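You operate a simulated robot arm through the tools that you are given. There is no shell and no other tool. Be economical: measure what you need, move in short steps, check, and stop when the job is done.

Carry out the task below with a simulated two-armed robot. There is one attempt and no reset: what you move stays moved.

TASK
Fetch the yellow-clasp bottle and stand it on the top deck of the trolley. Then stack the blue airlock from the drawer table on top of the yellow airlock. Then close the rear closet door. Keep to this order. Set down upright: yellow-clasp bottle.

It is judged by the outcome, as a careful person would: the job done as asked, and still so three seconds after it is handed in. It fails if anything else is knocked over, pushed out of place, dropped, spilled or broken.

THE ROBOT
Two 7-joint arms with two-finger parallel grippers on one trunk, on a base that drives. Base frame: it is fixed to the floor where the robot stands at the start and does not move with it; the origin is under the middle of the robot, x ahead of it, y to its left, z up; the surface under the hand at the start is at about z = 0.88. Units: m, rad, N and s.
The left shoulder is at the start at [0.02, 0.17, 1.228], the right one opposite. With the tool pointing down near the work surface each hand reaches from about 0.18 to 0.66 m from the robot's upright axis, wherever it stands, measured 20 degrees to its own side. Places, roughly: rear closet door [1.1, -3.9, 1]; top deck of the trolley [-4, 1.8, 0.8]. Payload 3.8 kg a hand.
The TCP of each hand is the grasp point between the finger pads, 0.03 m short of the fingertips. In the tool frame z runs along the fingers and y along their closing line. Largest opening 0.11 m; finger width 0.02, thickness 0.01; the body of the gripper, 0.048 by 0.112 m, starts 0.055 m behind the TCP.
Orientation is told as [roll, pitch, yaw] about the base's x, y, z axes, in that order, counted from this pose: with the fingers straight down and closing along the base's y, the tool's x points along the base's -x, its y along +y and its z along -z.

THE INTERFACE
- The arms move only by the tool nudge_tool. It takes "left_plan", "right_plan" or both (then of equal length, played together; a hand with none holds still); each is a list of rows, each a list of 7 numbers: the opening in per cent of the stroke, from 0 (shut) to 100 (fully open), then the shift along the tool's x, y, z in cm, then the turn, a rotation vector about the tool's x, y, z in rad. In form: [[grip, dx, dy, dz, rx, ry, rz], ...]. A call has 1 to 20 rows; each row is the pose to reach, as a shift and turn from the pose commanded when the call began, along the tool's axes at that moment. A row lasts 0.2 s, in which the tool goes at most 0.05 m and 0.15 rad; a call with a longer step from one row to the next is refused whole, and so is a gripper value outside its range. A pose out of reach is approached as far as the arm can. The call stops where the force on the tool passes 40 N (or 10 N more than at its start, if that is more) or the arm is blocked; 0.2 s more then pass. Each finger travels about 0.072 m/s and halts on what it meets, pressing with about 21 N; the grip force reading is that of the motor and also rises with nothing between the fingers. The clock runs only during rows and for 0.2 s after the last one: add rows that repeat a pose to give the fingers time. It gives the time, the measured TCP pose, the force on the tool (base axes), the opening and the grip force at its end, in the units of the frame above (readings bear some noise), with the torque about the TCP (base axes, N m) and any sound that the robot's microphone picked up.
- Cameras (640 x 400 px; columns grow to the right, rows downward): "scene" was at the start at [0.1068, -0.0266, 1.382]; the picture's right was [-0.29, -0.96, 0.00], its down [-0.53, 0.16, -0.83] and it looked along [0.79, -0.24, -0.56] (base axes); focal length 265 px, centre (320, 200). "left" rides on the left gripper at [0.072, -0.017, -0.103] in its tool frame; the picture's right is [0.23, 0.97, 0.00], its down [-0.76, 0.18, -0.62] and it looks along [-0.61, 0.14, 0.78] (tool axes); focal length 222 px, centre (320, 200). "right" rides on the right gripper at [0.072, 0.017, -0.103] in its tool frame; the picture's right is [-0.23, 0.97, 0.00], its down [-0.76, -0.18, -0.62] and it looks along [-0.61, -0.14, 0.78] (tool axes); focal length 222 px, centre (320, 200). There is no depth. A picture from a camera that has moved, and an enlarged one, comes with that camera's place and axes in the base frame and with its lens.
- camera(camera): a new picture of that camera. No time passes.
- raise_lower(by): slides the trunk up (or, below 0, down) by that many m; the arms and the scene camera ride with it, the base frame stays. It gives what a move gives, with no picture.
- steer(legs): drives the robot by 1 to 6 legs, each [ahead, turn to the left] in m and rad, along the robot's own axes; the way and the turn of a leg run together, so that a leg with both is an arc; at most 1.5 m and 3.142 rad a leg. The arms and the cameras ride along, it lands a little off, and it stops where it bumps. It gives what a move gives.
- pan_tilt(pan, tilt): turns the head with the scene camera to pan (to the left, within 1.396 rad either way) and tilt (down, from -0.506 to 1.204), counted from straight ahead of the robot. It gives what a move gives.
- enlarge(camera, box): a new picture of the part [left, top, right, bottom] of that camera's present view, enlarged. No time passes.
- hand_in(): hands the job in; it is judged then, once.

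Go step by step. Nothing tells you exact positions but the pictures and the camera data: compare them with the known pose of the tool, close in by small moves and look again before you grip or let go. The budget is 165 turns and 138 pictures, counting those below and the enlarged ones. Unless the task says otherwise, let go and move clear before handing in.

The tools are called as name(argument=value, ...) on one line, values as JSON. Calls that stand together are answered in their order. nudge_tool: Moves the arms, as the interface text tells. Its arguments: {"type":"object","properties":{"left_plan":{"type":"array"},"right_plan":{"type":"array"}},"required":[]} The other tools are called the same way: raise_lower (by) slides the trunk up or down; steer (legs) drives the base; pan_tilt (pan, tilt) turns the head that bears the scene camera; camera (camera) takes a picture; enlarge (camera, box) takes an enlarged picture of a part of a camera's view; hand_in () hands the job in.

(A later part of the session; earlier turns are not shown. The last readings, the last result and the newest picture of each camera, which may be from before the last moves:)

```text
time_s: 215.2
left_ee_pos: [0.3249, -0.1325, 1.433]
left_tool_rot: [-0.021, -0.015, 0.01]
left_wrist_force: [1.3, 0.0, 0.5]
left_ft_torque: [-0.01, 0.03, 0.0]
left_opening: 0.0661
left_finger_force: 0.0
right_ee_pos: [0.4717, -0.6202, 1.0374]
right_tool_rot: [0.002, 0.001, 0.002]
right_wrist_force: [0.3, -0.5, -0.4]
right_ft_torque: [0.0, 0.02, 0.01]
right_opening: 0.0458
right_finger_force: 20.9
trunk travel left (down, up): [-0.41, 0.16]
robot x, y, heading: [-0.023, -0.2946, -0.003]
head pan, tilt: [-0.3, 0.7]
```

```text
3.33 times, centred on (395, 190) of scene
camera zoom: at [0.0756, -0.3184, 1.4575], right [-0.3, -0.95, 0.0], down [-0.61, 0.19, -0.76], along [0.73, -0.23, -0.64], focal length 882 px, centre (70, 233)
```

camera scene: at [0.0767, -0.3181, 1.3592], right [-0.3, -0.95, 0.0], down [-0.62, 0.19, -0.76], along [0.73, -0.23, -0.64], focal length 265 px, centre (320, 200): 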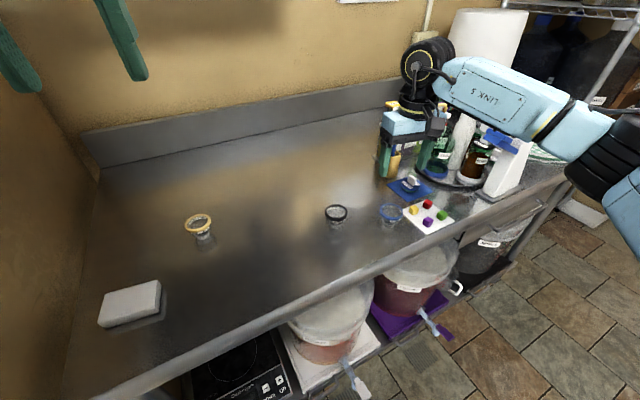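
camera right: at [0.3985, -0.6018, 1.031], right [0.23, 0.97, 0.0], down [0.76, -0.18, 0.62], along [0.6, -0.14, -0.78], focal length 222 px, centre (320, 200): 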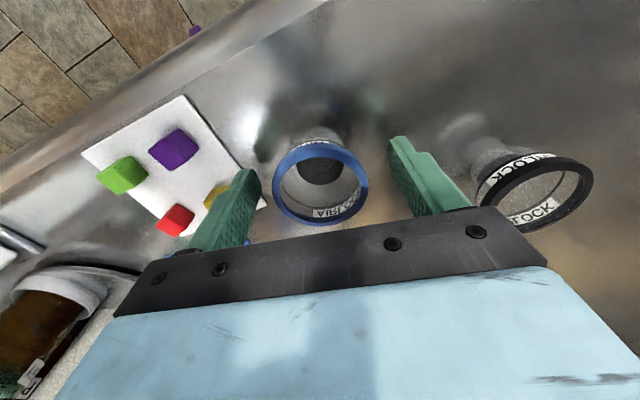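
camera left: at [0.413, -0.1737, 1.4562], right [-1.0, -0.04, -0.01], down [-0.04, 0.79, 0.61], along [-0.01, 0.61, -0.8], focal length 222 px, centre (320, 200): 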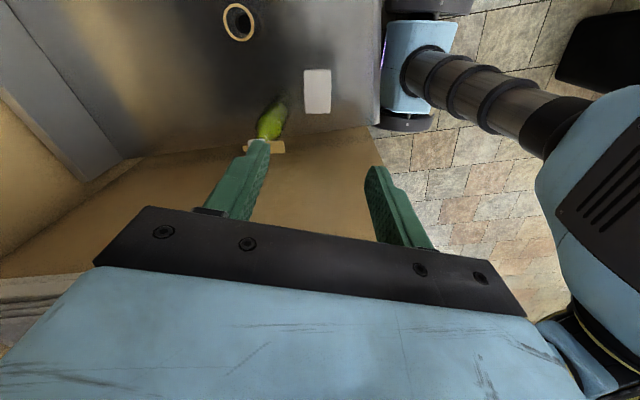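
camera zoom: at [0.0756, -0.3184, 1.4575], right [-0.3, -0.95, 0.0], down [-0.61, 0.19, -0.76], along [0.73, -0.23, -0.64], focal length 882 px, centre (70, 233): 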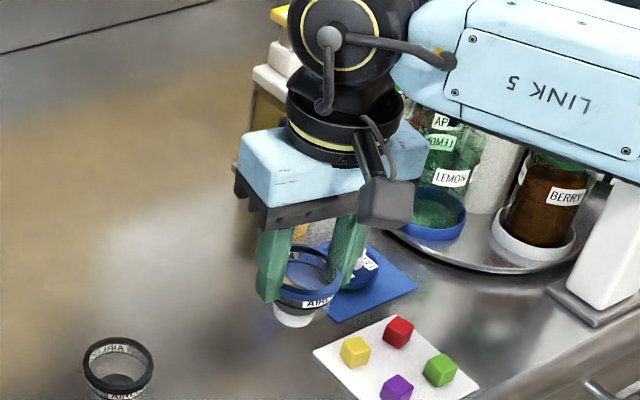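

Held firmly. Now carry it over toward the yellow airlock at this height.

nudge_tool(right_plan=[[25, -1, 4, -1, 0, 0, 0], [25, -2, 8, -1.5, 0, 0, 0], [25, -3, 12, -1.5, 0, 0, 0], [25, -4, 16, -1.5, 0, 0, 0], [25, -5, 20, -1.5, 0, 0, 0], [25, -6, 24, -1.5, 0, 0, 0], [25, -7, 28, -1.5, 0, 0, 0], [25, -8, 32, -1.5, 0, 0, 0], [25, -9, 36, -1.5, 0, 0, 0], [25, -10, 40, -1.5, 0, 0, 0], [25, -10.8, 43.5, -1.5, 0, 0, 0], [25, -10.8, 43.5, -1.5, 0, 0, 0]])

pan_tilt(pan=0.15, tilt=0.7)

camera(camera="scene")

camera(camera="right")

```text
time_s: 217.8
left_ee_pos: [0.325, -0.1337, 1.4336]
left_tool_rot: [-0.021, -0.012, 0.007]
left_wrist_force: [0.7, 0.2, -0.8]
left_ft_torque: [0.0, -0.05, -0.05]
left_opening: 0.066
left_finger_force: 0.0
right_ee_pos: [0.5346, -0.2336, 1.0559]
right_tool_rot: [0.002, 0.002, -0.002]
right_wrist_force: [0.1, 0.1, 0.3]
right_ft_torque: [0.01, -0.03, 0.0]
right_opening: 0.0453
right_finger_force: 21.0
right hand out of reach, approached as far as the arm can: row 9, 10, 11, 12
trunk travel left (down, up): [-0.41, 0.16]
robot x, y, heading: [-0.0304, -0.2956, -0.007]
head pan, tilt: [-0.3, 0.7]
```

```text
time_s: 218.7
left_ee_pos: [0.3251, -0.1331, 1.4346]
left_tool_rot: [-0.022, -0.015, 0.008]
left_wrist_force: [0.0, 1.2, -0.7]
left_ft_torque: [0.0, 0.02, 0.02]
left_opening: 0.0659
left_finger_force: 0.0
right_ee_pos: [0.5337, -0.2332, 1.056]
right_tool_rot: [0.002, 0.0, -0.002]
right_wrist_force: [0.1, -0.3, -0.3]
right_ft_torque: [0.03, -0.02, 0.04]
right_opening: 0.0453
right_finger_force: 20.5
trunk travel left (down, up): [-0.41, 0.16]
robot x, y, heading: [-0.0268, -0.2919, -0.005]
head pan, tilt: [0.15, 0.7]
```

```text
55 pictures are left
camera scene: at [0.0785, -0.2808, 1.4576], right [0.15, -0.99, 0.0], down [-0.64, -0.09, -0.76], along [0.76, 0.11, -0.64], focal length 265 px, centre (320, 200)
```

scene: 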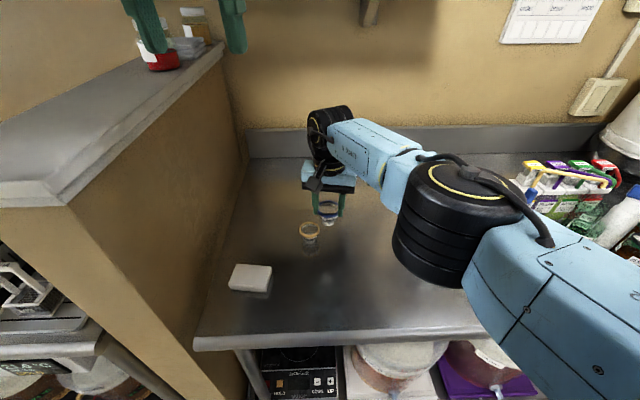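

```text
54 pictures are left
camera right: at [0.461, -0.2151, 1.1602], right [0.23, 0.97, 0.0], down [0.76, -0.18, 0.62], along [0.61, -0.14, -0.78], focal length 222 px, centre (320, 200)
```

right: 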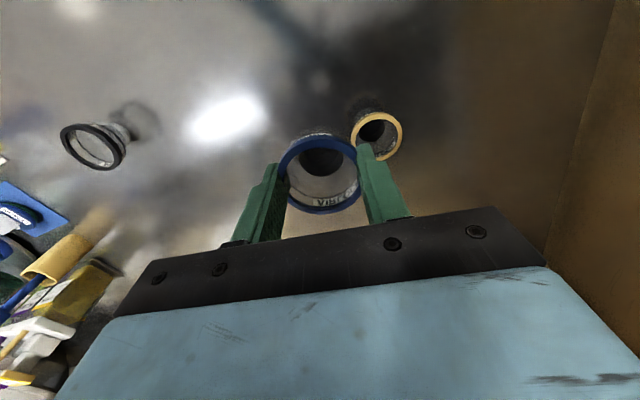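

The arm is at its reach limit, so I turn the base slightly left and forward to bring the hand over the yellow airlock.

steer(legs=[[0.05, 0.15]])

camera(camera="right")

camera(camera="scene")

```text
time_s: 219.7
left_ee_pos: [0.345, -0.0743, 1.4339]
left_tool_rot: [-0.022, -0.016, 0.163]
left_wrist_force: [-0.3, 0.9, -0.8]
left_ft_torque: [-0.02, -0.01, -0.01]
left_opening: 0.066
left_finger_force: 0.1
right_ee_pos: [0.5668, -0.1416, 1.055]
right_tool_rot: [0.002, 0.002, 0.157]
right_wrist_force: [0.8, 1.1, 0.3]
right_ft_torque: [-0.08, -0.03, 0.01]
right_opening: 0.0454
right_finger_force: 21.4
trunk travel left (down, up): [-0.41, 0.16]
robot x, y, heading: [0.0228, -0.2903, 0.148]
head pan, tilt: [0.15, 0.7]
```

```text
53 pictures are left
camera right: at [0.4918, -0.1357, 1.16], right [0.07, 1.0, 0.0], down [0.78, -0.06, 0.62], along [0.62, -0.05, -0.78], focal length 222 px, centre (320, 200)
```

right: 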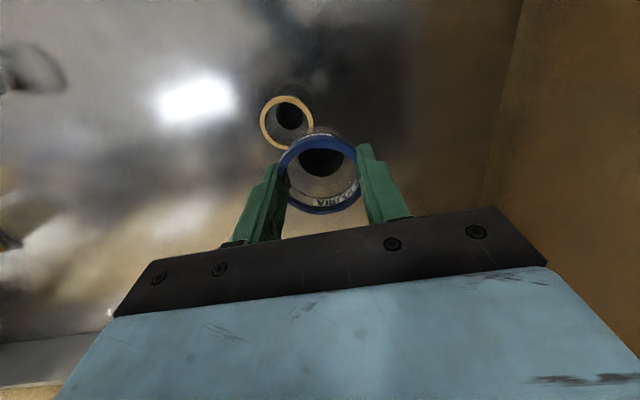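

```text
52 pictures are left
camera scene: at [0.1242, -0.26, 1.4576], right [0.3, -0.95, 0.0], down [-0.62, -0.19, -0.76], along [0.73, 0.23, -0.64], focal length 265 px, centre (320, 200)
```

scene: 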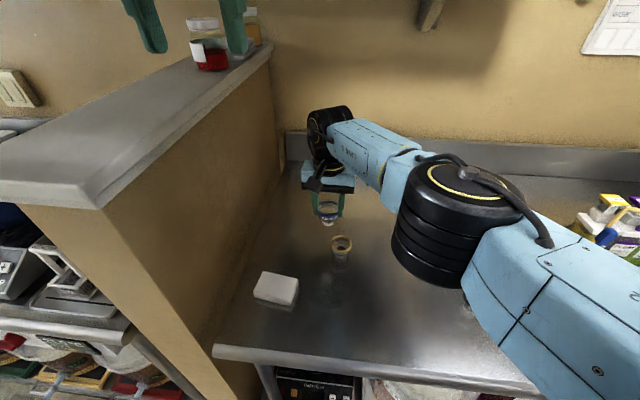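

Yellow airlock is at about (0.572,−0.178). I shift the hand over it at height and check from both cameras.

nudge_tool(right_plan=[[25, 0, -1.8, 0.5, 0, 0, 0], [25, 0, -3.7, 1.5, 0, 0, 0], [25, 0, -3.7, 3, 0, 0, 0], [25, 0, -3.7, 3, 0, 0, 0]])

camera(camera="right")

enlarge(camera="scene", box=[290, 160, 400, 280])

```text
time_s: 220.7
left_ee_pos: [0.3457, -0.077, 1.4343]
left_tool_rot: [-0.023, -0.015, 0.162]
left_wrist_force: [-1.3, -1.3, -0.6]
left_ft_torque: [0.01, 0.01, -0.02]
left_opening: 0.0659
left_finger_force: 0.0
right_ee_pos: [0.5728, -0.1792, 1.0268]
right_tool_rot: [0.002, 0.003, 0.155]
right_wrist_force: [-0.6, 0.0, 0.7]
right_ft_torque: [0.0, 0.03, 0.01]
right_opening: 0.0451
right_finger_force: 21.2
trunk travel left (down, up): [-0.41, 0.16]
robot x, y, heading: [0.0227, -0.2898, 0.151]
head pan, tilt: [0.15, 0.7]
```

```text
51 pictures are left
camera right: at [0.498, -0.1726, 1.1307], right [0.07, 1.0, 0.0], down [0.78, -0.06, 0.62], along [0.62, -0.04, -0.78], focal length 222 px, centre (320, 200)
```

right: 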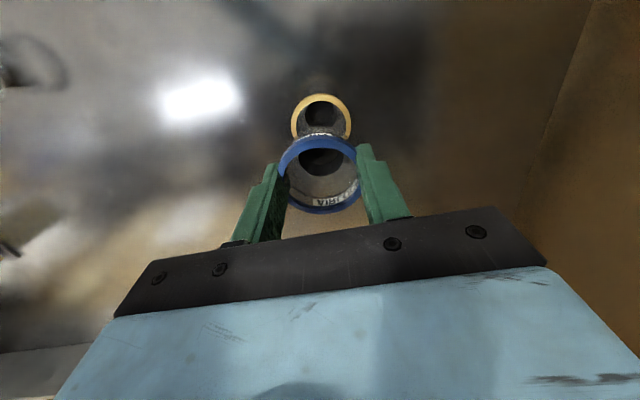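

```text
3.33 times, centred on (345, 220) of scene
camera zoom: at [0.1241, -0.2609, 1.4576], right [0.3, -0.95, 0.0], down [-0.62, -0.19, -0.77], along [0.73, 0.23, -0.64], focal length 882 px, centre (237, 133)
```

zoom: 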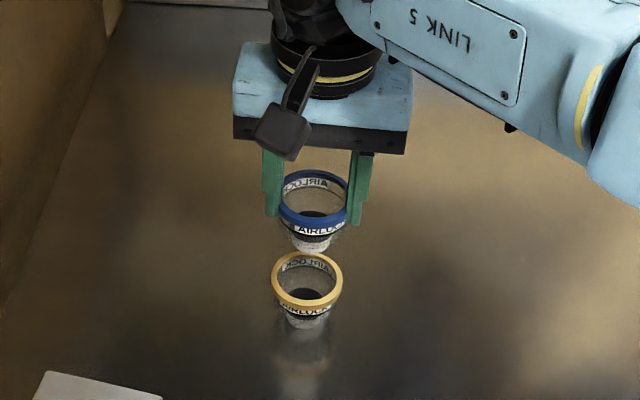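

The blue cup hovers straight above the yellow one in both views. I lower it gently into the yellow cup's mouth.

nudge_tool(right_plan=[[25, 0, 0, 1.5, 0, 0, 0], [25, 0, 0, 3, 0, 0, 0], [25, 0, 0, 4, 0, 0, 0], [25, 0, 0, 5, 0, 0, 0], [25, 0, 0, 5, 0, 0, 0]])

enlarge(camera="scene", box=[290, 160, 400, 280])

```text
time_s: 221.9
left_ee_pos: [0.3451, -0.0766, 1.4342]
left_tool_rot: [-0.022, -0.013, 0.163]
left_wrist_force: [-0.8, -0.4, 0.0]
left_ft_torque: [0.0, -0.03, -0.01]
left_opening: 0.066
left_finger_force: 0.1
right_ee_pos: [0.5724, -0.1776, 0.9746]
right_tool_rot: [0.002, 0.002, 0.155]
right_wrist_force: [-0.7, -0.2, 0.0]
right_ft_torque: [0.01, -0.01, 0.04]
right_opening: 0.0456
right_finger_force: 21.4
trunk travel left (down, up): [-0.41, 0.16]
robot x, y, heading: [0.0246, -0.2886, 0.151]
head pan, tilt: [0.15, 0.7]
```

```text
3.33 times, centred on (345, 220) of scene
camera zoom: at [0.1242, -0.2611, 1.4576], right [0.3, -0.95, 0.0], down [-0.62, -0.19, -0.76], along [0.73, 0.23, -0.64], focal length 882 px, centre (237, 133)
```

zoom: 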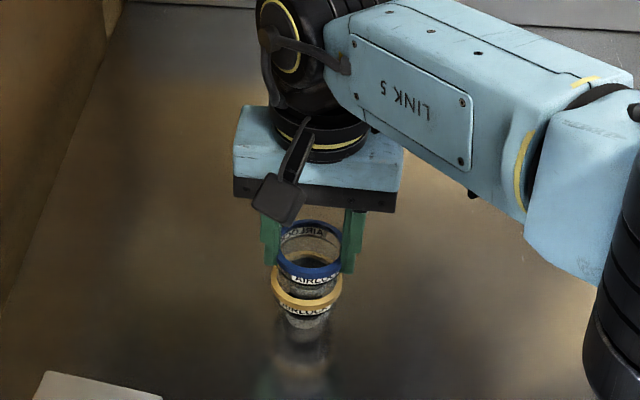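

The blue base is entering the yellow mouth. Continue in small steps watching the force.

nudge_tool(right_plan=[[25, 0, 0, 0.3, 0, 0, 0], [25, 0, 0, 0.6, 0, 0, 0], [25, 0, 0, 0.6, 0, 0, 0]])

nudge_tool(right_plan=[[25, 0, 0, 0.2, 0, 0, 0], [25, 0, 0, 0.4, 0, 0, 0], [25, 0, 0, 0.4, 0, 0, 0]])

enlarge(camera="scene", box=[300, 190, 380, 270])

```text
time_s: 222.7
left_ee_pos: [0.3438, -0.0765, 1.4349]
left_tool_rot: [-0.021, -0.014, 0.161]
left_wrist_force: [0.7, -0.1, 0.4]
left_ft_torque: [-0.01, -0.02, 0.01]
left_opening: 0.0659
left_finger_force: 0.1
right_ee_pos: [0.573, -0.1792, 0.9716]
right_tool_rot: [0.001, -0.003, 0.155]
right_wrist_force: [1.2, -1.2, 14.9]
right_ft_torque: [-0.12, -0.11, -0.01]
right_opening: 0.0452
right_finger_force: 20.6
trunk travel left (down, up): [-0.41, 0.16]
robot x, y, heading: [0.0258, -0.2888, 0.15]
head pan, tilt: [0.15, 0.7]
```

```text
time_s: 223.5
left_ee_pos: [0.3441, -0.0777, 1.4342]
left_tool_rot: [-0.022, -0.014, 0.162]
left_wrist_force: [0.6, -0.8, -0.4]
left_ft_torque: [0.0, -0.05, 0.02]
left_opening: 0.066
left_finger_force: 0.0
right_ee_pos: [0.5701, -0.1796, 0.9649]
right_tool_rot: [0.001, 0.001, 0.156]
right_wrist_force: [0.8, 0.2, 18.7]
right_ft_torque: [-0.03, -0.12, 0.0]
right_opening: 0.0454
right_finger_force: 20.9
trunk travel left (down, up): [-0.41, 0.16]
robot x, y, heading: [0.0201, -0.2872, 0.152]
head pan, tilt: [0.15, 0.7]
```

```text
5.00 times, centred on (340, 230) of scene
camera zoom: at [0.1227, -0.2614, 1.4577], right [0.3, -0.95, 0.0], down [-0.61, -0.19, -0.77], along [0.73, 0.23, -0.64], focal length 1323 px, centre (220, 50)
```

zoom: 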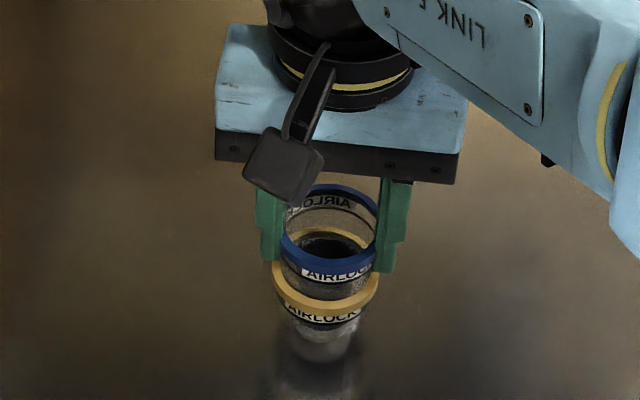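

Contact of about 19 N; the blue cup is seated in or nearly in the yellow one. I open slowly.

nudge_tool(right_plan=[[45, 0, 0, -0.2, 0, 0, 0], [55, 0, 0, -0.3, 0, 0, 0], [70, 0, 0, -0.3, 0, 0, 0], [80, 0, 0, -0.3, 0, 0, 0], [80, 0, 0, -0.3, 0, 0, 0]])

enlarge(camera="scene", box=[300, 190, 380, 270])

camera(camera="right")

```text
time_s: 224.7
left_ee_pos: [0.345, -0.0776, 1.4337]
left_tool_rot: [-0.022, -0.014, 0.164]
left_wrist_force: [0.0, -0.4, 1.0]
left_ft_torque: [0.01, 0.01, 0.0]
left_opening: 0.066
left_finger_force: 0.1
right_ee_pos: [0.5715, -0.1795, 0.9677]
right_tool_rot: [0.002, 0.001, 0.155]
right_wrist_force: [0.2, -0.4, 0.1]
right_ft_torque: [0.0, 0.04, 0.01]
right_opening: 0.0881
right_finger_force: 0.1
trunk travel left (down, up): [-0.41, 0.16]
robot x, y, heading: [0.0227, -0.2896, 0.151]
head pan, tilt: [0.15, 0.7]
```

```text
5.00 times, centred on (340, 230) of scene
camera zoom: at [0.1243, -0.261, 1.4576], right [0.3, -0.95, 0.0], down [-0.62, -0.19, -0.76], along [0.73, 0.23, -0.64], focal length 1323 px, centre (220, 50)
```

zoom: 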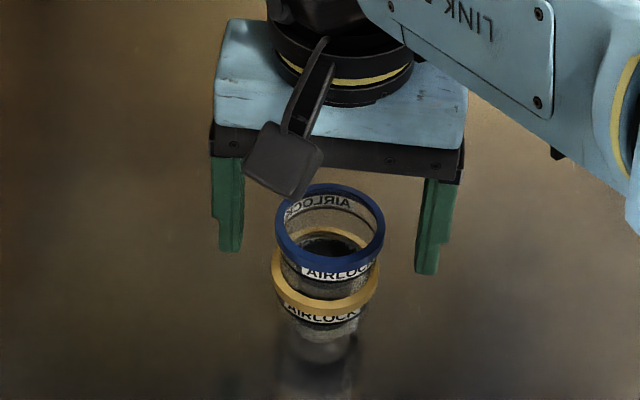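

```text
46 pictures are left
camera right: at [0.497, -0.1726, 1.0721], right [0.07, 1.0, 0.0], down [0.78, -0.06, 0.62], along [0.62, -0.05, -0.78], focal length 222 px, centre (320, 200)
```

right: 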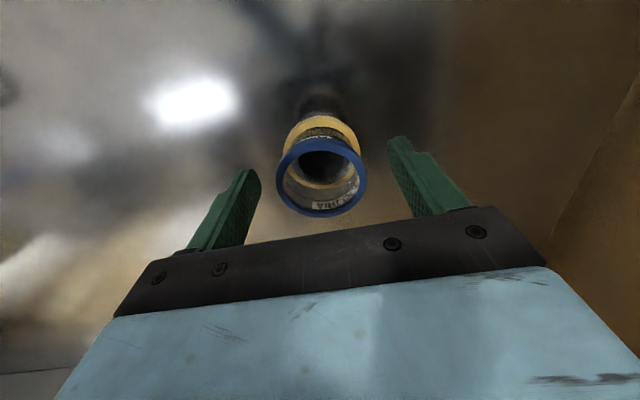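

The blue airlock sits level, nested on the yellow one. I raise the hand straight up by the trunk and back away.

raise_lower(by=0.15)

steer(legs=[[-0.25, 0]])

camera(camera="scene")

```text
time_s: 226.5
left_ee_pos: [0.3457, -0.0767, 1.5839]
left_tool_rot: [-0.023, -0.014, 0.163]
left_wrist_force: [0.4, 0.7, 0.7]
left_ft_torque: [0.01, 0.0, 0.01]
left_opening: 0.0659
left_finger_force: 0.1
right_ee_pos: [0.5716, -0.1793, 1.1182]
right_tool_rot: [0.002, 0.0, 0.153]
right_wrist_force: [-0.5, 0.1, -0.3]
right_ft_torque: [0.03, 0.02, 0.0]
right_opening: 0.088
right_finger_force: 0.1
trunk travel left (down, up): [-0.56, 0.01]
robot x, y, heading: [0.0206, -0.29, 0.151]
head pan, tilt: [0.15, 0.7]
```

```text
time_s: 228.3
left_ee_pos: [0.1002, -0.1134, 1.5835]
left_tool_rot: [-0.024, -0.013, 0.163]
left_wrist_force: [0.4, 0.4, -0.1]
left_ft_torque: [-0.03, -0.01, -0.02]
left_opening: 0.0661
left_finger_force: 0.0
right_ee_pos: [0.326, -0.2177, 1.1166]
right_tool_rot: [0.002, 0.001, 0.153]
right_wrist_force: [0.2, 1.0, 0.2]
right_ft_torque: [0.01, 0.0, -0.02]
right_opening: 0.0881
right_finger_force: 0.1
trunk travel left (down, up): [-0.56, 0.01]
robot x, y, heading: [-0.2254, -0.3284, 0.151]
head pan, tilt: [0.15, 0.7]
```

```text
45 pictures are left
camera scene: at [-0.1209, -0.2983, 1.6075], right [0.3, -0.96, 0.0], down [-0.62, -0.19, -0.76], along [0.73, 0.23, -0.64], focal length 265 px, centre (320, 200)
```

scene: 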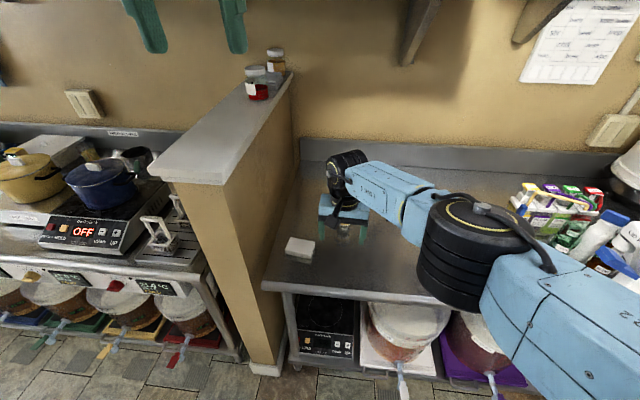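

I lift and draw in the right hand, then turn toward the corridor.

nudge_tool(right_plan=[[80, 1, -1, -4, 0, 0, 0], [80, 2, -2, -8, 0, 0, 0], [80, 4, -3, -12, 0, 0, 0], [80, 7, -4, -15, 0, 0, 0], [80, 10, -5, -18, 0, 0, 0], [80, 13, -5, -20, 0, 0, 0]])

steer(legs=[[0, -1.5]])

pan_tilt(pan=0, tilt=0.45)

camera(camera="scene")

```text
time_s: 229.7
left_ee_pos: [0.0995, -0.1143, 1.5844]
left_tool_rot: [-0.02, -0.013, 0.162]
left_wrist_force: [0.2, 0.3, 0.3]
left_ft_torque: [-0.02, -0.03, -0.03]
left_opening: 0.0663
left_finger_force: 0.0
right_ee_pos: [0.2027, -0.2877, 1.3173]
right_tool_rot: [0.002, 0.001, 0.152]
right_wrist_force: [-0.5, -0.8, -0.5]
right_ft_torque: [0.0, 0.0, 0.01]
right_opening: 0.0881
right_finger_force: 0.1
trunk travel left (down, up): [-0.56, 0.01]
robot x, y, heading: [-0.2237, -0.3269, 0.151]
head pan, tilt: [0.15, 0.7]
```

```text
time_s: 233.8
left_ee_pos: [0.006, -0.637, 1.5832]
left_tool_rot: [-0.022, -0.013, -1.346]
left_wrist_force: [0.7, -0.3, -0.2]
left_ft_torque: [0.0, 0.01, 0.02]
left_opening: 0.0659
left_finger_force: 0.0
right_ee_pos: [-0.1581, -0.75, 1.318]
right_tool_rot: [0.002, 0.002, -1.358]
right_wrist_force: [-0.2, -0.7, 0.4]
right_ft_torque: [0.01, 0.04, 0.0]
right_opening: 0.088
right_finger_force: 0.1
trunk travel left (down, up): [-0.56, 0.01]
robot x, y, heading: [-0.2254, -0.3229, -1.357]
head pan, tilt: [0.15, 0.7]
```

```text
time_s: 234.6
left_ee_pos: [0.0072, -0.6372, 1.5835]
left_tool_rot: [-0.024, -0.012, -1.348]
left_wrist_force: [-0.2, -0.1, 0.3]
left_ft_torque: [0.01, 0.03, -0.01]
left_opening: 0.0658
left_finger_force: 0.1
right_ee_pos: [-0.1592, -0.751, 1.3179]
right_tool_rot: [0.002, 0.001, -1.356]
right_wrist_force: [-0.2, 0.0, 0.6]
right_ft_torque: [-0.01, 0.03, -0.01]
right_opening: 0.0881
right_finger_force: 0.1
trunk travel left (down, up): [-0.56, 0.01]
robot x, y, heading: [-0.2259, -0.3266, -1.358]
head pan, tilt: [0.0, 0.45]
```

```text
44 pictures are left
camera scene: at [-0.1997, -0.437, 1.6297], right [-0.98, -0.21, 0.0], down [-0.09, 0.43, -0.9], along [0.19, -0.88, -0.44], focal length 265 px, centre (320, 200)
```

scene: 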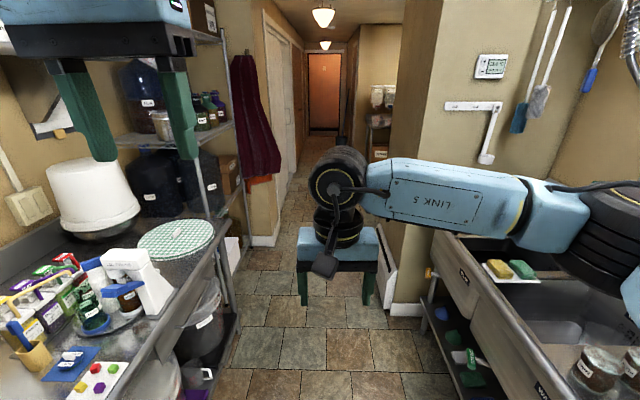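

The corridor is straight ahead, about 1.1 m wide. I stretch both arms forward to bring the elbows in.

nudge_tool(left_plan=[[60, -3, 0, 2, 0, 0, 0], [60, -6, 0, 4, 0, 0, 0], [60, -10, 0, 6, 0, 0, 0], [60, -14, 0, 8, 0, 0, 0], [60, -18, 0, 10, 0, 0, 0], [60, -22, 0, 12, 0, 0, 0], [60, -26, 0, 14, 0, 0, 0], [60, -30, 0, 16, 0, 0, 0], [60, -34, 0, 18, 0, 0, 0], [60, -36, 0, 20, 0, 0, 0]], right_plan=[[80, -3, -1, 0, 0, 0, 0], [80, -6, -2.5, 0, 0, 0, 0], [80, -9, -4, 0, 0, 0, 0], [80, -12, -5, 0, 0, 0, 0], [80, -15, -6, 0, 0, 0, 0], [80, -18, -7.5, 0, 0, 0, 0], [80, -21, -9, 0, 0, 0, 0], [80, -24, -10, 0, 0, 0, 0], [80, -27, -11, 0, 0, 0, 0], [80, -30, -12, 0, 0, 0, 0]])

camera(camera="scene")

```text
time_s: 236.8
left_ee_pos: [0.0777, -0.9035, 1.4085]
left_tool_rot: [-0.019, -0.013, -1.351]
left_wrist_force: [-1.4, 0.5, 0.4]
left_ft_torque: [0.02, -0.07, 0.01]
left_opening: 0.066
left_finger_force: 0.1
left hand out of reach, approached as far as the arm can: row 8, 9, 10
right_ee_pos: [-0.2396, -0.9775, 1.3088]
right_tool_rot: [0.003, 0.002, -1.357]
right_wrist_force: [-0.3, 0.0, -0.2]
right_ft_torque: [-0.02, -0.05, -0.01]
right_opening: 0.0881
right_finger_force: 0.1
right hand out of reach, approached as far as the arm can: row 7, 8, 9, 10
trunk travel left (down, up): [-0.56, 0.01]
robot x, y, heading: [-0.2264, -0.3236, -1.364]
head pan, tilt: [0.0, 0.45]
```

```text
43 pictures are left
camera scene: at [-0.203, -0.4374, 1.6298], right [-0.98, -0.21, 0.0], down [-0.09, 0.43, -0.9], along [0.19, -0.88, -0.43], focal length 265 px, centre (320, 200)
```

scene: 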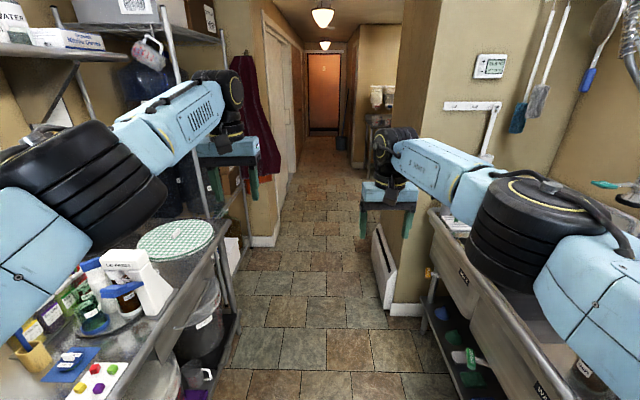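

Elbows look within about ±0.35 m now. I drive on into the corridor a first stretch.

steer(legs=[[1.2, 0]])

camera(camera="scene")

```text
time_s: 242.8
left_ee_pos: [0.3048, -2.0743, 1.4085]
left_tool_rot: [-0.023, -0.014, -1.368]
left_wrist_force: [0.2, 0.0, -0.8]
left_ft_torque: [-0.03, -0.02, 0.0]
left_opening: 0.0659
left_finger_force: 0.0
right_ee_pos: [-0.0133, -2.1422, 1.3091]
right_tool_rot: [0.001, 0.002, -1.376]
right_wrist_force: [-0.4, -0.6, 0.1]
right_ft_torque: [0.02, 0.0, -0.03]
right_opening: 0.0882
right_finger_force: 0.1
trunk travel left (down, up): [-0.56, 0.01]
robot x, y, heading: [0.0138, -1.4934, -1.379]
head pan, tilt: [0.0, 0.45]
```

```text
42 pictures are left
camera scene: at [0.0347, -1.6043, 1.6298], right [-0.98, -0.19, 0.0], down [-0.08, 0.43, -0.9], along [0.17, -0.88, -0.44], focal length 265 px, centre (320, 200)
```

scene: 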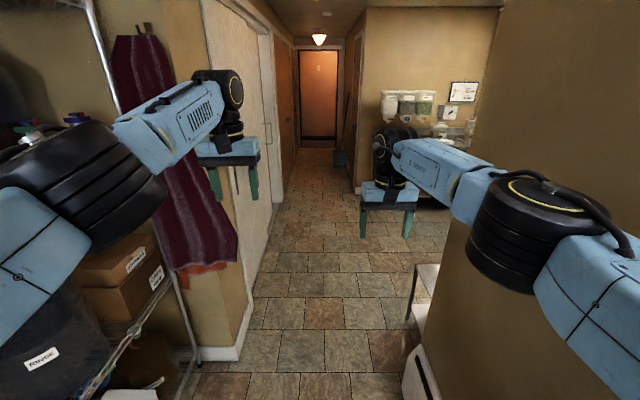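

I zoom on the doors on the left side ahead.

enlarge(camera="scene", box=[240, 0, 360, 200])

steer(legs=[[0.6, 0]])

camera(camera="scene")

```text
2.00 times, centred on (300, 100) of scene
camera zoom: at [0.0347, -1.6043, 1.6298], right [-0.98, -0.19, 0.0], down [-0.08, 0.43, -0.9], along [0.17, -0.88, -0.44], focal length 529 px, centre (360, 400)
```

zoom: 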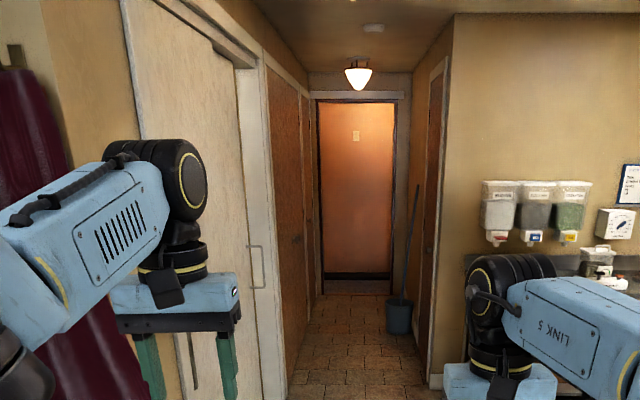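

```text
time_s: 246.2
left_ee_pos: [0.425, -2.6558, 1.41]
left_tool_rot: [-0.022, -0.015, -1.361]
left_wrist_force: [-0.4, 0.0, 0.0]
left_ft_torque: [-0.02, 0.0, -0.01]
left_opening: 0.0658
left_finger_force: 0.1
right_ee_pos: [0.1052, -2.7252, 1.3085]
right_tool_rot: [0.002, 0.002, -1.369]
right_wrist_force: [0.3, 0.6, -0.1]
right_ft_torque: [0.01, 0.01, -0.04]
right_opening: 0.0881
right_finger_force: 0.1
trunk travel left (down, up): [-0.56, 0.01]
robot x, y, heading: [0.1263, -2.0726, -1.374]
head pan, tilt: [0.0, 0.45]
```

```text
40 pictures are left
camera scene: at [0.1499, -2.1862, 1.6298], right [-0.98, -0.2, 0.0], down [-0.09, 0.43, -0.9], along [0.18, -0.88, -0.43], focal length 265 px, centre (320, 200)
```

scene: 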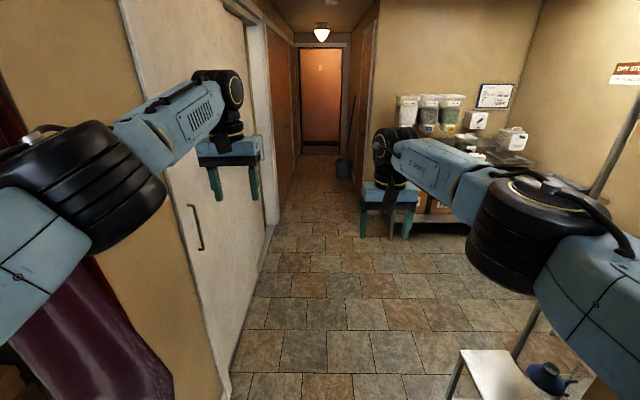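

There is a sliding-type white door on the left with another handle beyond. On my right is a dry-store nook; I check both sides.

pan_tilt(pan=-1.0, tilt=0.6)

camera(camera="scene")

pan_tilt(pan=0.5, tilt=0.3)

camera(camera="scene")

```text
time_s: 247.4
left_ee_pos: [0.4233, -2.657, 1.4086]
left_tool_rot: [-0.022, -0.014, -1.362]
left_wrist_force: [-0.2, -0.2, -0.2]
left_ft_torque: [0.02, 0.01, -0.01]
left_opening: 0.0658
left_finger_force: 0.0
right_ee_pos: [0.1059, -2.7255, 1.3093]
right_tool_rot: [0.003, 0.001, -1.368]
right_wrist_force: [0.4, 0.3, 0.1]
right_ft_torque: [0.0, 0.0, -0.04]
right_opening: 0.088
right_finger_force: 0.2
trunk travel left (down, up): [-0.56, 0.01]
robot x, y, heading: [0.1255, -2.0751, -1.375]
head pan, tilt: [-1.0, 0.6]
```

```text
39 pictures are left
camera scene: at [0.0684, -2.1579, 1.6162], right [-0.7, 0.72, 0.0], down [0.41, 0.39, -0.83], along [-0.59, -0.57, -0.56], focal length 265 px, centre (320, 200)
```

scene: 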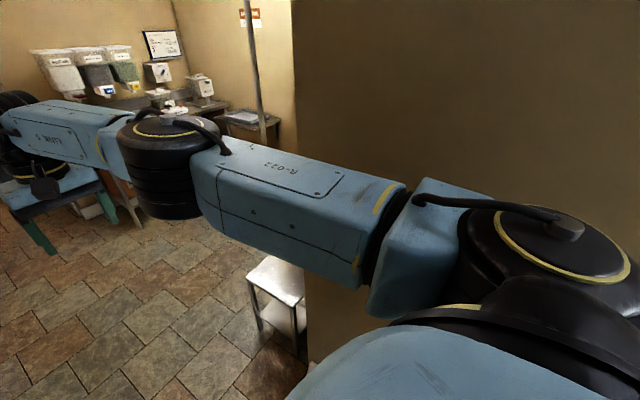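

```text
time_s: 249.0
left_ee_pos: [0.4249, -2.6548, 1.4079]
left_tool_rot: [-0.023, -0.012, -1.361]
left_wrist_force: [0.4, -0.2, 0.1]
left_ft_torque: [-0.01, -0.01, -0.02]
left_opening: 0.0659
left_finger_force: 0.0
right_ee_pos: [0.1044, -2.7254, 1.3083]
right_tool_rot: [0.001, 0.001, -1.37]
right_wrist_force: [-0.2, 0.4, 0.7]
right_ft_torque: [-0.02, 0.0, 0.01]
right_opening: 0.0881
right_finger_force: 0.0
trunk travel left (down, up): [-0.56, 0.01]
robot x, y, heading: [0.1265, -2.0704, -1.372]
head pan, tilt: [0.499, 0.3]
```

```text
38 pictures are left
camera scene: at [0.1918, -2.1679, 1.6437], right [-0.77, -0.64, 0.0], down [-0.19, 0.23, -0.96], along [0.61, -0.73, -0.3], focal length 265 px, centre (320, 200)
```

scene: 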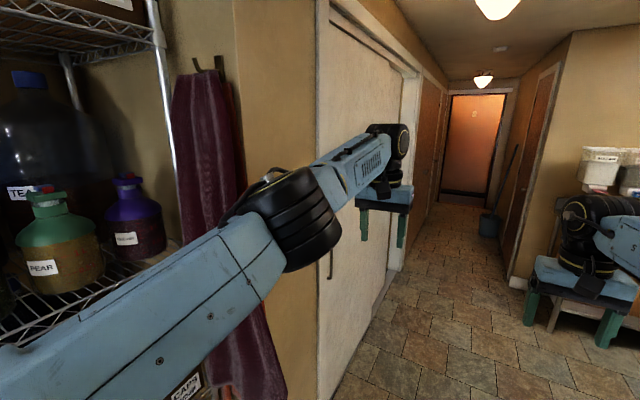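

I drive a bit farther to see the nook tables and closet door clearly.

steer(legs=[[0.55, 0]])

pan_tilt(pan=-0.75, tilt=0.4)

camera(camera="scene")

pan_tilt(pan=0.75, tilt=0.2)

camera(camera="scene")

```text
time_s: 252.2
left_ee_pos: [0.5328, -3.1987, 1.41]
left_tool_rot: [-0.023, -0.014, -1.363]
left_wrist_force: [0.4, -0.6, 0.7]
left_ft_torque: [0.03, -0.02, -0.02]
left_opening: 0.0658
left_finger_force: 0.1
right_ee_pos: [0.2137, -3.2674, 1.3095]
right_tool_rot: [0.002, 0.001, -1.371]
right_wrist_force: [-0.3, -0.6, 0.4]
right_ft_torque: [-0.01, -0.01, 0.0]
right_opening: 0.0881
right_finger_force: 0.0
trunk travel left (down, up): [-0.56, 0.01]
robot x, y, heading: [0.2353, -2.6188, -1.373]
head pan, tilt: [0.499, 0.3]
```

```text
time_s: 253.7
left_ee_pos: [0.5329, -3.1981, 1.4082]
left_tool_rot: [-0.021, -0.013, -1.362]
left_wrist_force: [-0.3, 0.2, 0.1]
left_ft_torque: [0.02, -0.03, 0.02]
left_opening: 0.0659
left_finger_force: 0.0
right_ee_pos: [0.2143, -3.2679, 1.3078]
right_tool_rot: [0.002, 0.001, -1.369]
right_wrist_force: [0.8, -0.1, 0.2]
right_ft_torque: [0.0, 0.02, -0.01]
right_opening: 0.0881
right_finger_force: 0.1
trunk travel left (down, up): [-0.56, 0.01]
robot x, y, heading: [0.2362, -2.6141, -1.376]
head pan, tilt: [-0.75, 0.4]
```

```text
37 pictures are left
camera scene: at [0.192, -2.7178, 1.6344], right [-0.85, 0.52, 0.0], down [0.2, 0.33, -0.92], along [-0.48, -0.78, -0.39], focal length 265 px, centre (320, 200)
```

scene: 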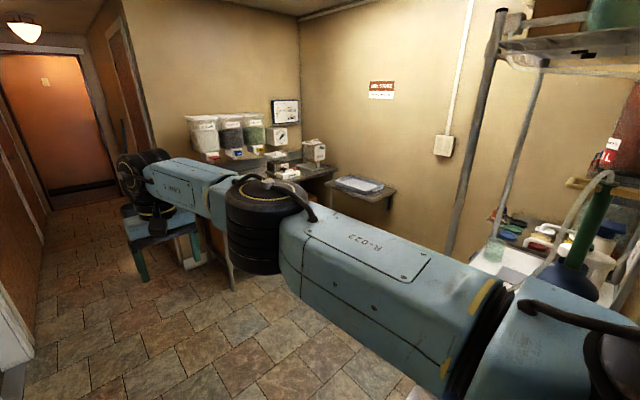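

```text
time_s: 255.2
left_ee_pos: [0.5335, -3.1997, 1.4085]
left_tool_rot: [-0.021, -0.015, -1.362]
left_wrist_force: [0.3, 0.2, -0.8]
left_ft_torque: [0.02, 0.0, 0.0]
left_opening: 0.066
left_finger_force: 0.0
right_ee_pos: [0.2152, -3.2688, 1.3076]
right_tool_rot: [0.001, 0.001, -1.37]
right_wrist_force: [-0.1, 0.1, 0.4]
right_ft_torque: [-0.01, -0.03, -0.02]
right_opening: 0.088
right_finger_force: 0.1
trunk travel left (down, up): [-0.56, 0.01]
robot x, y, heading: [0.2358, -2.6178, -1.377]
head pan, tilt: [0.75, 0.201]
```

```text
36 pictures are left
camera scene: at [0.3163, -2.6935, 1.653], right [-0.58, -0.81, 0.0], down [-0.16, 0.12, -0.98], along [0.8, -0.57, -0.2], focal length 265 px, centre (320, 200)
```

scene: 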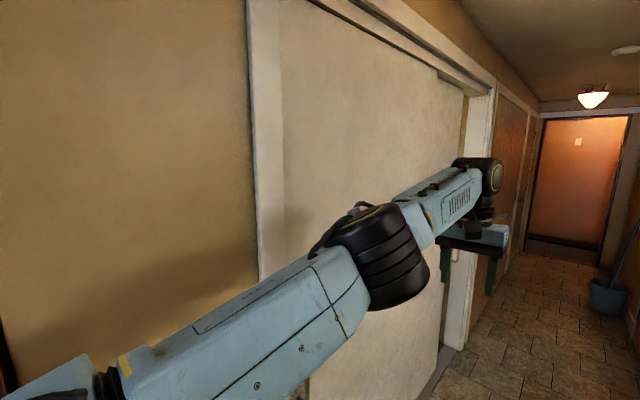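

The closet looks like a pair of bypass sliding panels between s≈3 and 4.9 m; the far part shows a gap. I drive alongside and look at it squarely.

steer(legs=[[0.7, 0]])

pan_tilt(pan=0.9, tilt=0.35)

camera(camera="scene")

```text
time_s: 259.2
left_ee_pos: [0.6861, -3.8982, 1.4092]
left_tool_rot: [-0.023, -0.014, -1.346]
left_wrist_force: [0.8, 0.4, 0.0]
left_ft_torque: [0.01, -0.06, -0.02]
left_opening: 0.0658
left_finger_force: 0.0
right_ee_pos: [0.3677, -3.972, 1.3082]
right_tool_rot: [0.002, 0.002, -1.355]
right_wrist_force: [-0.2, -0.1, -0.2]
right_ft_torque: [-0.03, 0.0, 0.0]
right_opening: 0.0876
right_finger_force: 0.1
trunk travel left (down, up): [-0.56, 0.01]
robot x, y, heading: [0.3813, -3.3206, -1.361]
head pan, tilt: [0.75, 0.201]
```

```text
time_s: 259.9
left_ee_pos: [0.6861, -3.8989, 1.4085]
left_tool_rot: [-0.022, -0.013, -1.347]
left_wrist_force: [-0.7, -0.5, -0.2]
left_ft_torque: [0.03, 0.02, 0.02]
left_opening: 0.0661
left_finger_force: 0.1
right_ee_pos: [0.3697, -3.9718, 1.3075]
right_tool_rot: [0.002, 0.003, -1.356]
right_wrist_force: [-0.5, 0.3, -0.2]
right_ft_torque: [0.02, -0.01, 0.01]
right_opening: 0.0878
right_finger_force: 0.1
trunk travel left (down, up): [-0.56, 0.01]
robot x, y, heading: [0.3808, -3.3177, -1.36]
head pan, tilt: [0.901, 0.351]
```

```text
35 pictures are left
camera scene: at [0.4701, -3.3839, 1.639], right [-0.44, -0.9, 0.0], down [-0.31, 0.15, -0.94], along [0.84, -0.42, -0.34], focal length 265 px, centre (320, 200)
```

scene: 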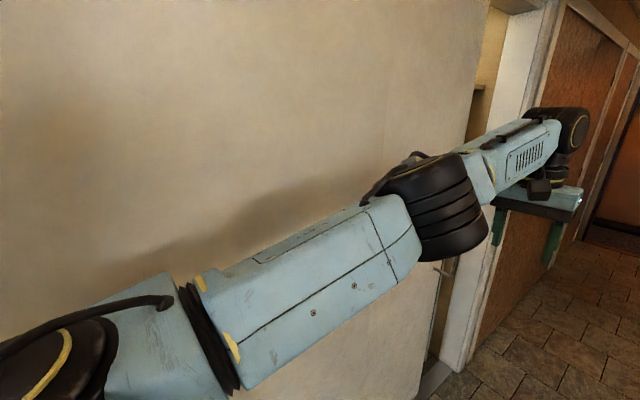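

Between the panel's edge and the far jamb I see the closet interior, so that is the opening. Zoom in.

enlarge(camera="scene", box=[400, 0, 560, 400])

enlarge(camera="scene", box=[400, 240, 500, 400])

```text
1.00 times, centred on (480, 200) of scene (not enlarged: the box is as wide or as high as the picture)
camera zoom: at [0.4701, -3.3839, 1.639], right [-0.44, -0.9, 0.0], down [-0.31, 0.15, -0.94], along [0.84, -0.42, -0.34], focal length 265 px, centre (160, 200)
```

zoom: 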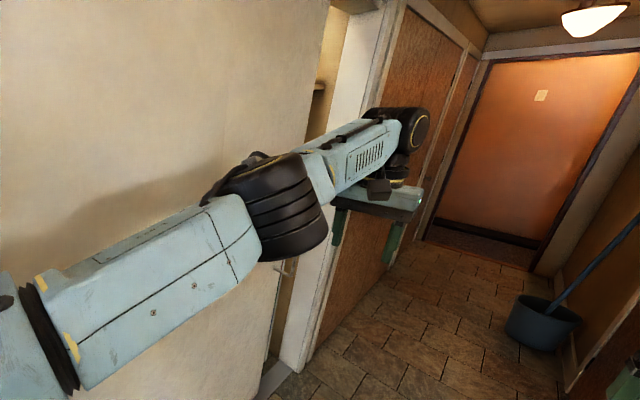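

```text
2.50 times, centred on (450, 320) of scene
camera zoom: at [0.4701, -3.3839, 1.639], right [-0.44, -0.9, 0.0], down [-0.31, 0.15, -0.94], along [0.84, -0.42, -0.34], focal length 662 px, centre (-5, -100)
```

zoom: 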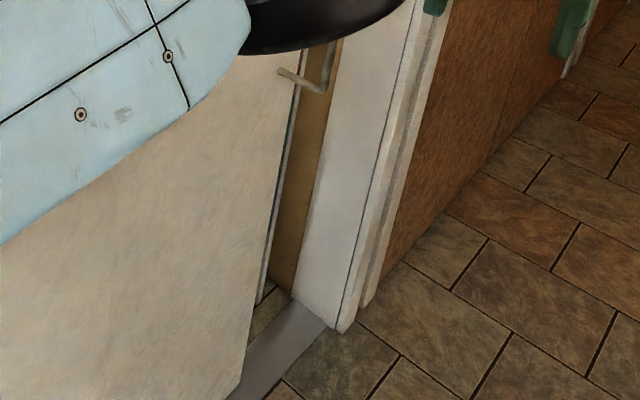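

The rear panel sits just behind the front one, with a pull handle near its far edge and a gap to the far jamb; I must slide it away from me (down-corridor) to the jamb. I veer right into the nook to gain room first.

steer(legs=[[0, -0.31], [0.55, 0]])

nudge_tool(left_plan=[[60, 4, 0, 0, 0, 0, 0], [60, 8, 0, 0, 0, 0, 0], [60, 12, 0, 0, 0, 0, 0], [60, 16, 0, 0, 0, 0, 0], [60, 20, 0, 0, 0, 0, 0], [60, 22, 0, 0, 0, 0, 0]], right_plan=[[80, 4, 0, 0, 0, 0, 0], [80, 8, 0, 0, 0, 0, 0], [80, 12, 0, 0, 0, 0, 0], [80, 16, 0, 0, 0, 0, 0], [80, 20, 0, 0, 0, 0, 0], [80, 22, 0, 0, 0, 0, 0]])

pan_tilt(pan=0.6, tilt=0.45)

camera(camera="scene")

```text
time_s: 264.0
left_ee_pos: [0.4594, -4.5123, 1.4091]
left_tool_rot: [-0.023, -0.013, -1.641]
left_wrist_force: [-0.1, -0.4, 0.8]
left_ft_torque: [-0.01, -0.02, -0.01]
left_opening: 0.0661
left_finger_force: 0.0
right_ee_pos: [0.133, -4.4916, 1.308]
right_tool_rot: [0.003, 0.001, -1.647]
right_wrist_force: [0.4, -0.4, 0.7]
right_ft_torque: [0.0, -0.02, 0.0]
right_opening: 0.0885
right_finger_force: 0.1
trunk travel left (down, up): [-0.56, 0.01]
robot x, y, heading: [0.3282, -3.8697, -1.656]
head pan, tilt: [0.901, 0.351]
```

```text
time_s: 265.4
left_ee_pos: [0.4777, -4.2913, 1.4048]
left_tool_rot: [-0.022, -0.014, -1.64]
left_wrist_force: [0.8, 0.3, -0.5]
left_ft_torque: [-0.01, 0.0, 0.01]
left_opening: 0.0658
left_finger_force: 0.2
right_ee_pos: [0.149, -4.2712, 1.3094]
right_tool_rot: [0.0, -0.001, -1.65]
right_wrist_force: [0.0, 0.4, 0.5]
right_ft_torque: [-0.02, 0.02, -0.02]
right_opening: 0.0879
right_finger_force: 0.0
trunk travel left (down, up): [-0.56, 0.01]
robot x, y, heading: [0.3333, -3.8768, -1.654]
head pan, tilt: [0.901, 0.351]
```

```text
time_s: 266.2
left_ee_pos: [0.4753, -4.2932, 1.4058]
left_tool_rot: [-0.024, -0.013, -1.639]
left_wrist_force: [0.3, 0.1, -0.2]
left_ft_torque: [0.01, 0.02, 0.0]
left_opening: 0.0659
left_finger_force: 0.2
right_ee_pos: [0.1501, -4.2728, 1.3099]
right_tool_rot: [0.004, 0.002, -1.648]
right_wrist_force: [-0.2, 0.1, -0.6]
right_ft_torque: [0.02, 0.0, 0.02]
right_opening: 0.088
right_finger_force: 0.1
trunk travel left (down, up): [-0.56, 0.01]
robot x, y, heading: [0.3378, -3.8747, -1.654]
head pan, tilt: [0.6, 0.45]
```

```text
32 pictures are left
camera scene: at [0.3786, -3.9731, 1.6298], right [-0.87, -0.5, 0.0], down [-0.22, 0.38, -0.9], along [0.45, -0.78, -0.43], focal length 265 px, centre (320, 200)
```

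scene: 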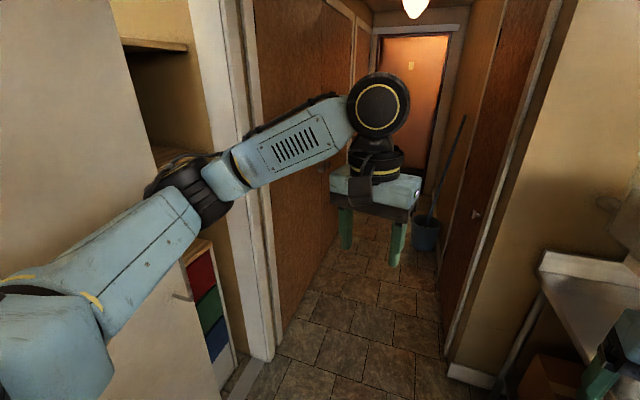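

The gap shows the closet interior with binders, and the handle sits on the rear panel's edge. I advance a bit and turn to face the closet.

steer(legs=[[0.33, 0]])

steer(legs=[[0, 1.86]])

pan_tilt(pan=-0.1, tilt=0.5)

camera(camera="scene")

```text
time_s: 268.4
left_ee_pos: [0.4491, -4.6123, 1.4061]
left_tool_rot: [-0.023, -0.015, -1.641]
left_wrist_force: [-0.4, -0.2, -0.6]
left_ft_torque: [0.0, -0.02, -0.04]
left_opening: 0.066
left_finger_force: 0.0
right_ee_pos: [0.1226, -4.5926, 1.309]
right_tool_rot: [0.002, 0.002, -1.649]
right_wrist_force: [0.0, 0.3, 0.3]
right_ft_torque: [-0.02, 0.0, -0.03]
right_opening: 0.088
right_finger_force: 0.1
trunk travel left (down, up): [-0.56, 0.01]
robot x, y, heading: [0.3104, -4.1905, -1.649]
head pan, tilt: [0.6, 0.45]
```

```text
time_s: 273.4
left_ee_pos: [0.6573, -3.9183, 1.4065]
left_tool_rot: [-0.023, -0.015, 0.269]
left_wrist_force: [0.1, -0.3, 0.3]
left_ft_torque: [-0.01, 0.03, 0.02]
left_opening: 0.0659
left_finger_force: 0.0
right_ee_pos: [0.7461, -4.2325, 1.3104]
right_tool_rot: [0.001, 0.002, 0.26]
right_wrist_force: [0.6, -0.1, 0.4]
right_ft_torque: [-0.01, -0.02, 0.03]
right_opening: 0.0878
right_finger_force: 0.1
trunk travel left (down, up): [-0.56, 0.01]
robot x, y, heading: [0.309, -4.1941, 0.253]
head pan, tilt: [0.6, 0.45]
```

```text
time_s: 274.4
left_ee_pos: [0.6573, -3.9192, 1.4049]
left_tool_rot: [-0.022, -0.014, 0.269]
left_wrist_force: [-0.2, -0.1, -0.9]
left_ft_torque: [0.02, 0.02, -0.02]
left_opening: 0.0659
left_finger_force: 0.1
right_ee_pos: [0.7469, -4.233, 1.31]
right_tool_rot: [0.002, 0.002, 0.262]
right_wrist_force: [-0.3, -0.4, 0.1]
right_ft_torque: [0.0, 0.02, -0.01]
right_opening: 0.0879
right_finger_force: 0.1
trunk travel left (down, up): [-0.56, 0.01]
robot x, y, heading: [0.3109, -4.191, 0.253]
head pan, tilt: [-0.099, 0.499]
```

```text
31 pictures are left
camera scene: at [0.4188, -4.1728, 1.6253], right [0.16, -0.99, 0.0], down [-0.47, -0.08, -0.88], along [0.87, 0.14, -0.48], focal length 265 px, centre (320, 200)
```

scene: 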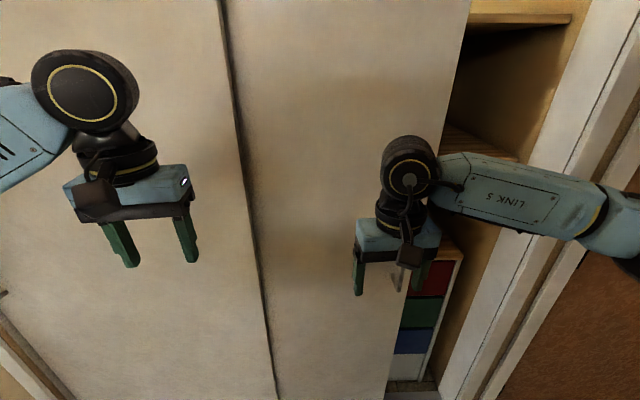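

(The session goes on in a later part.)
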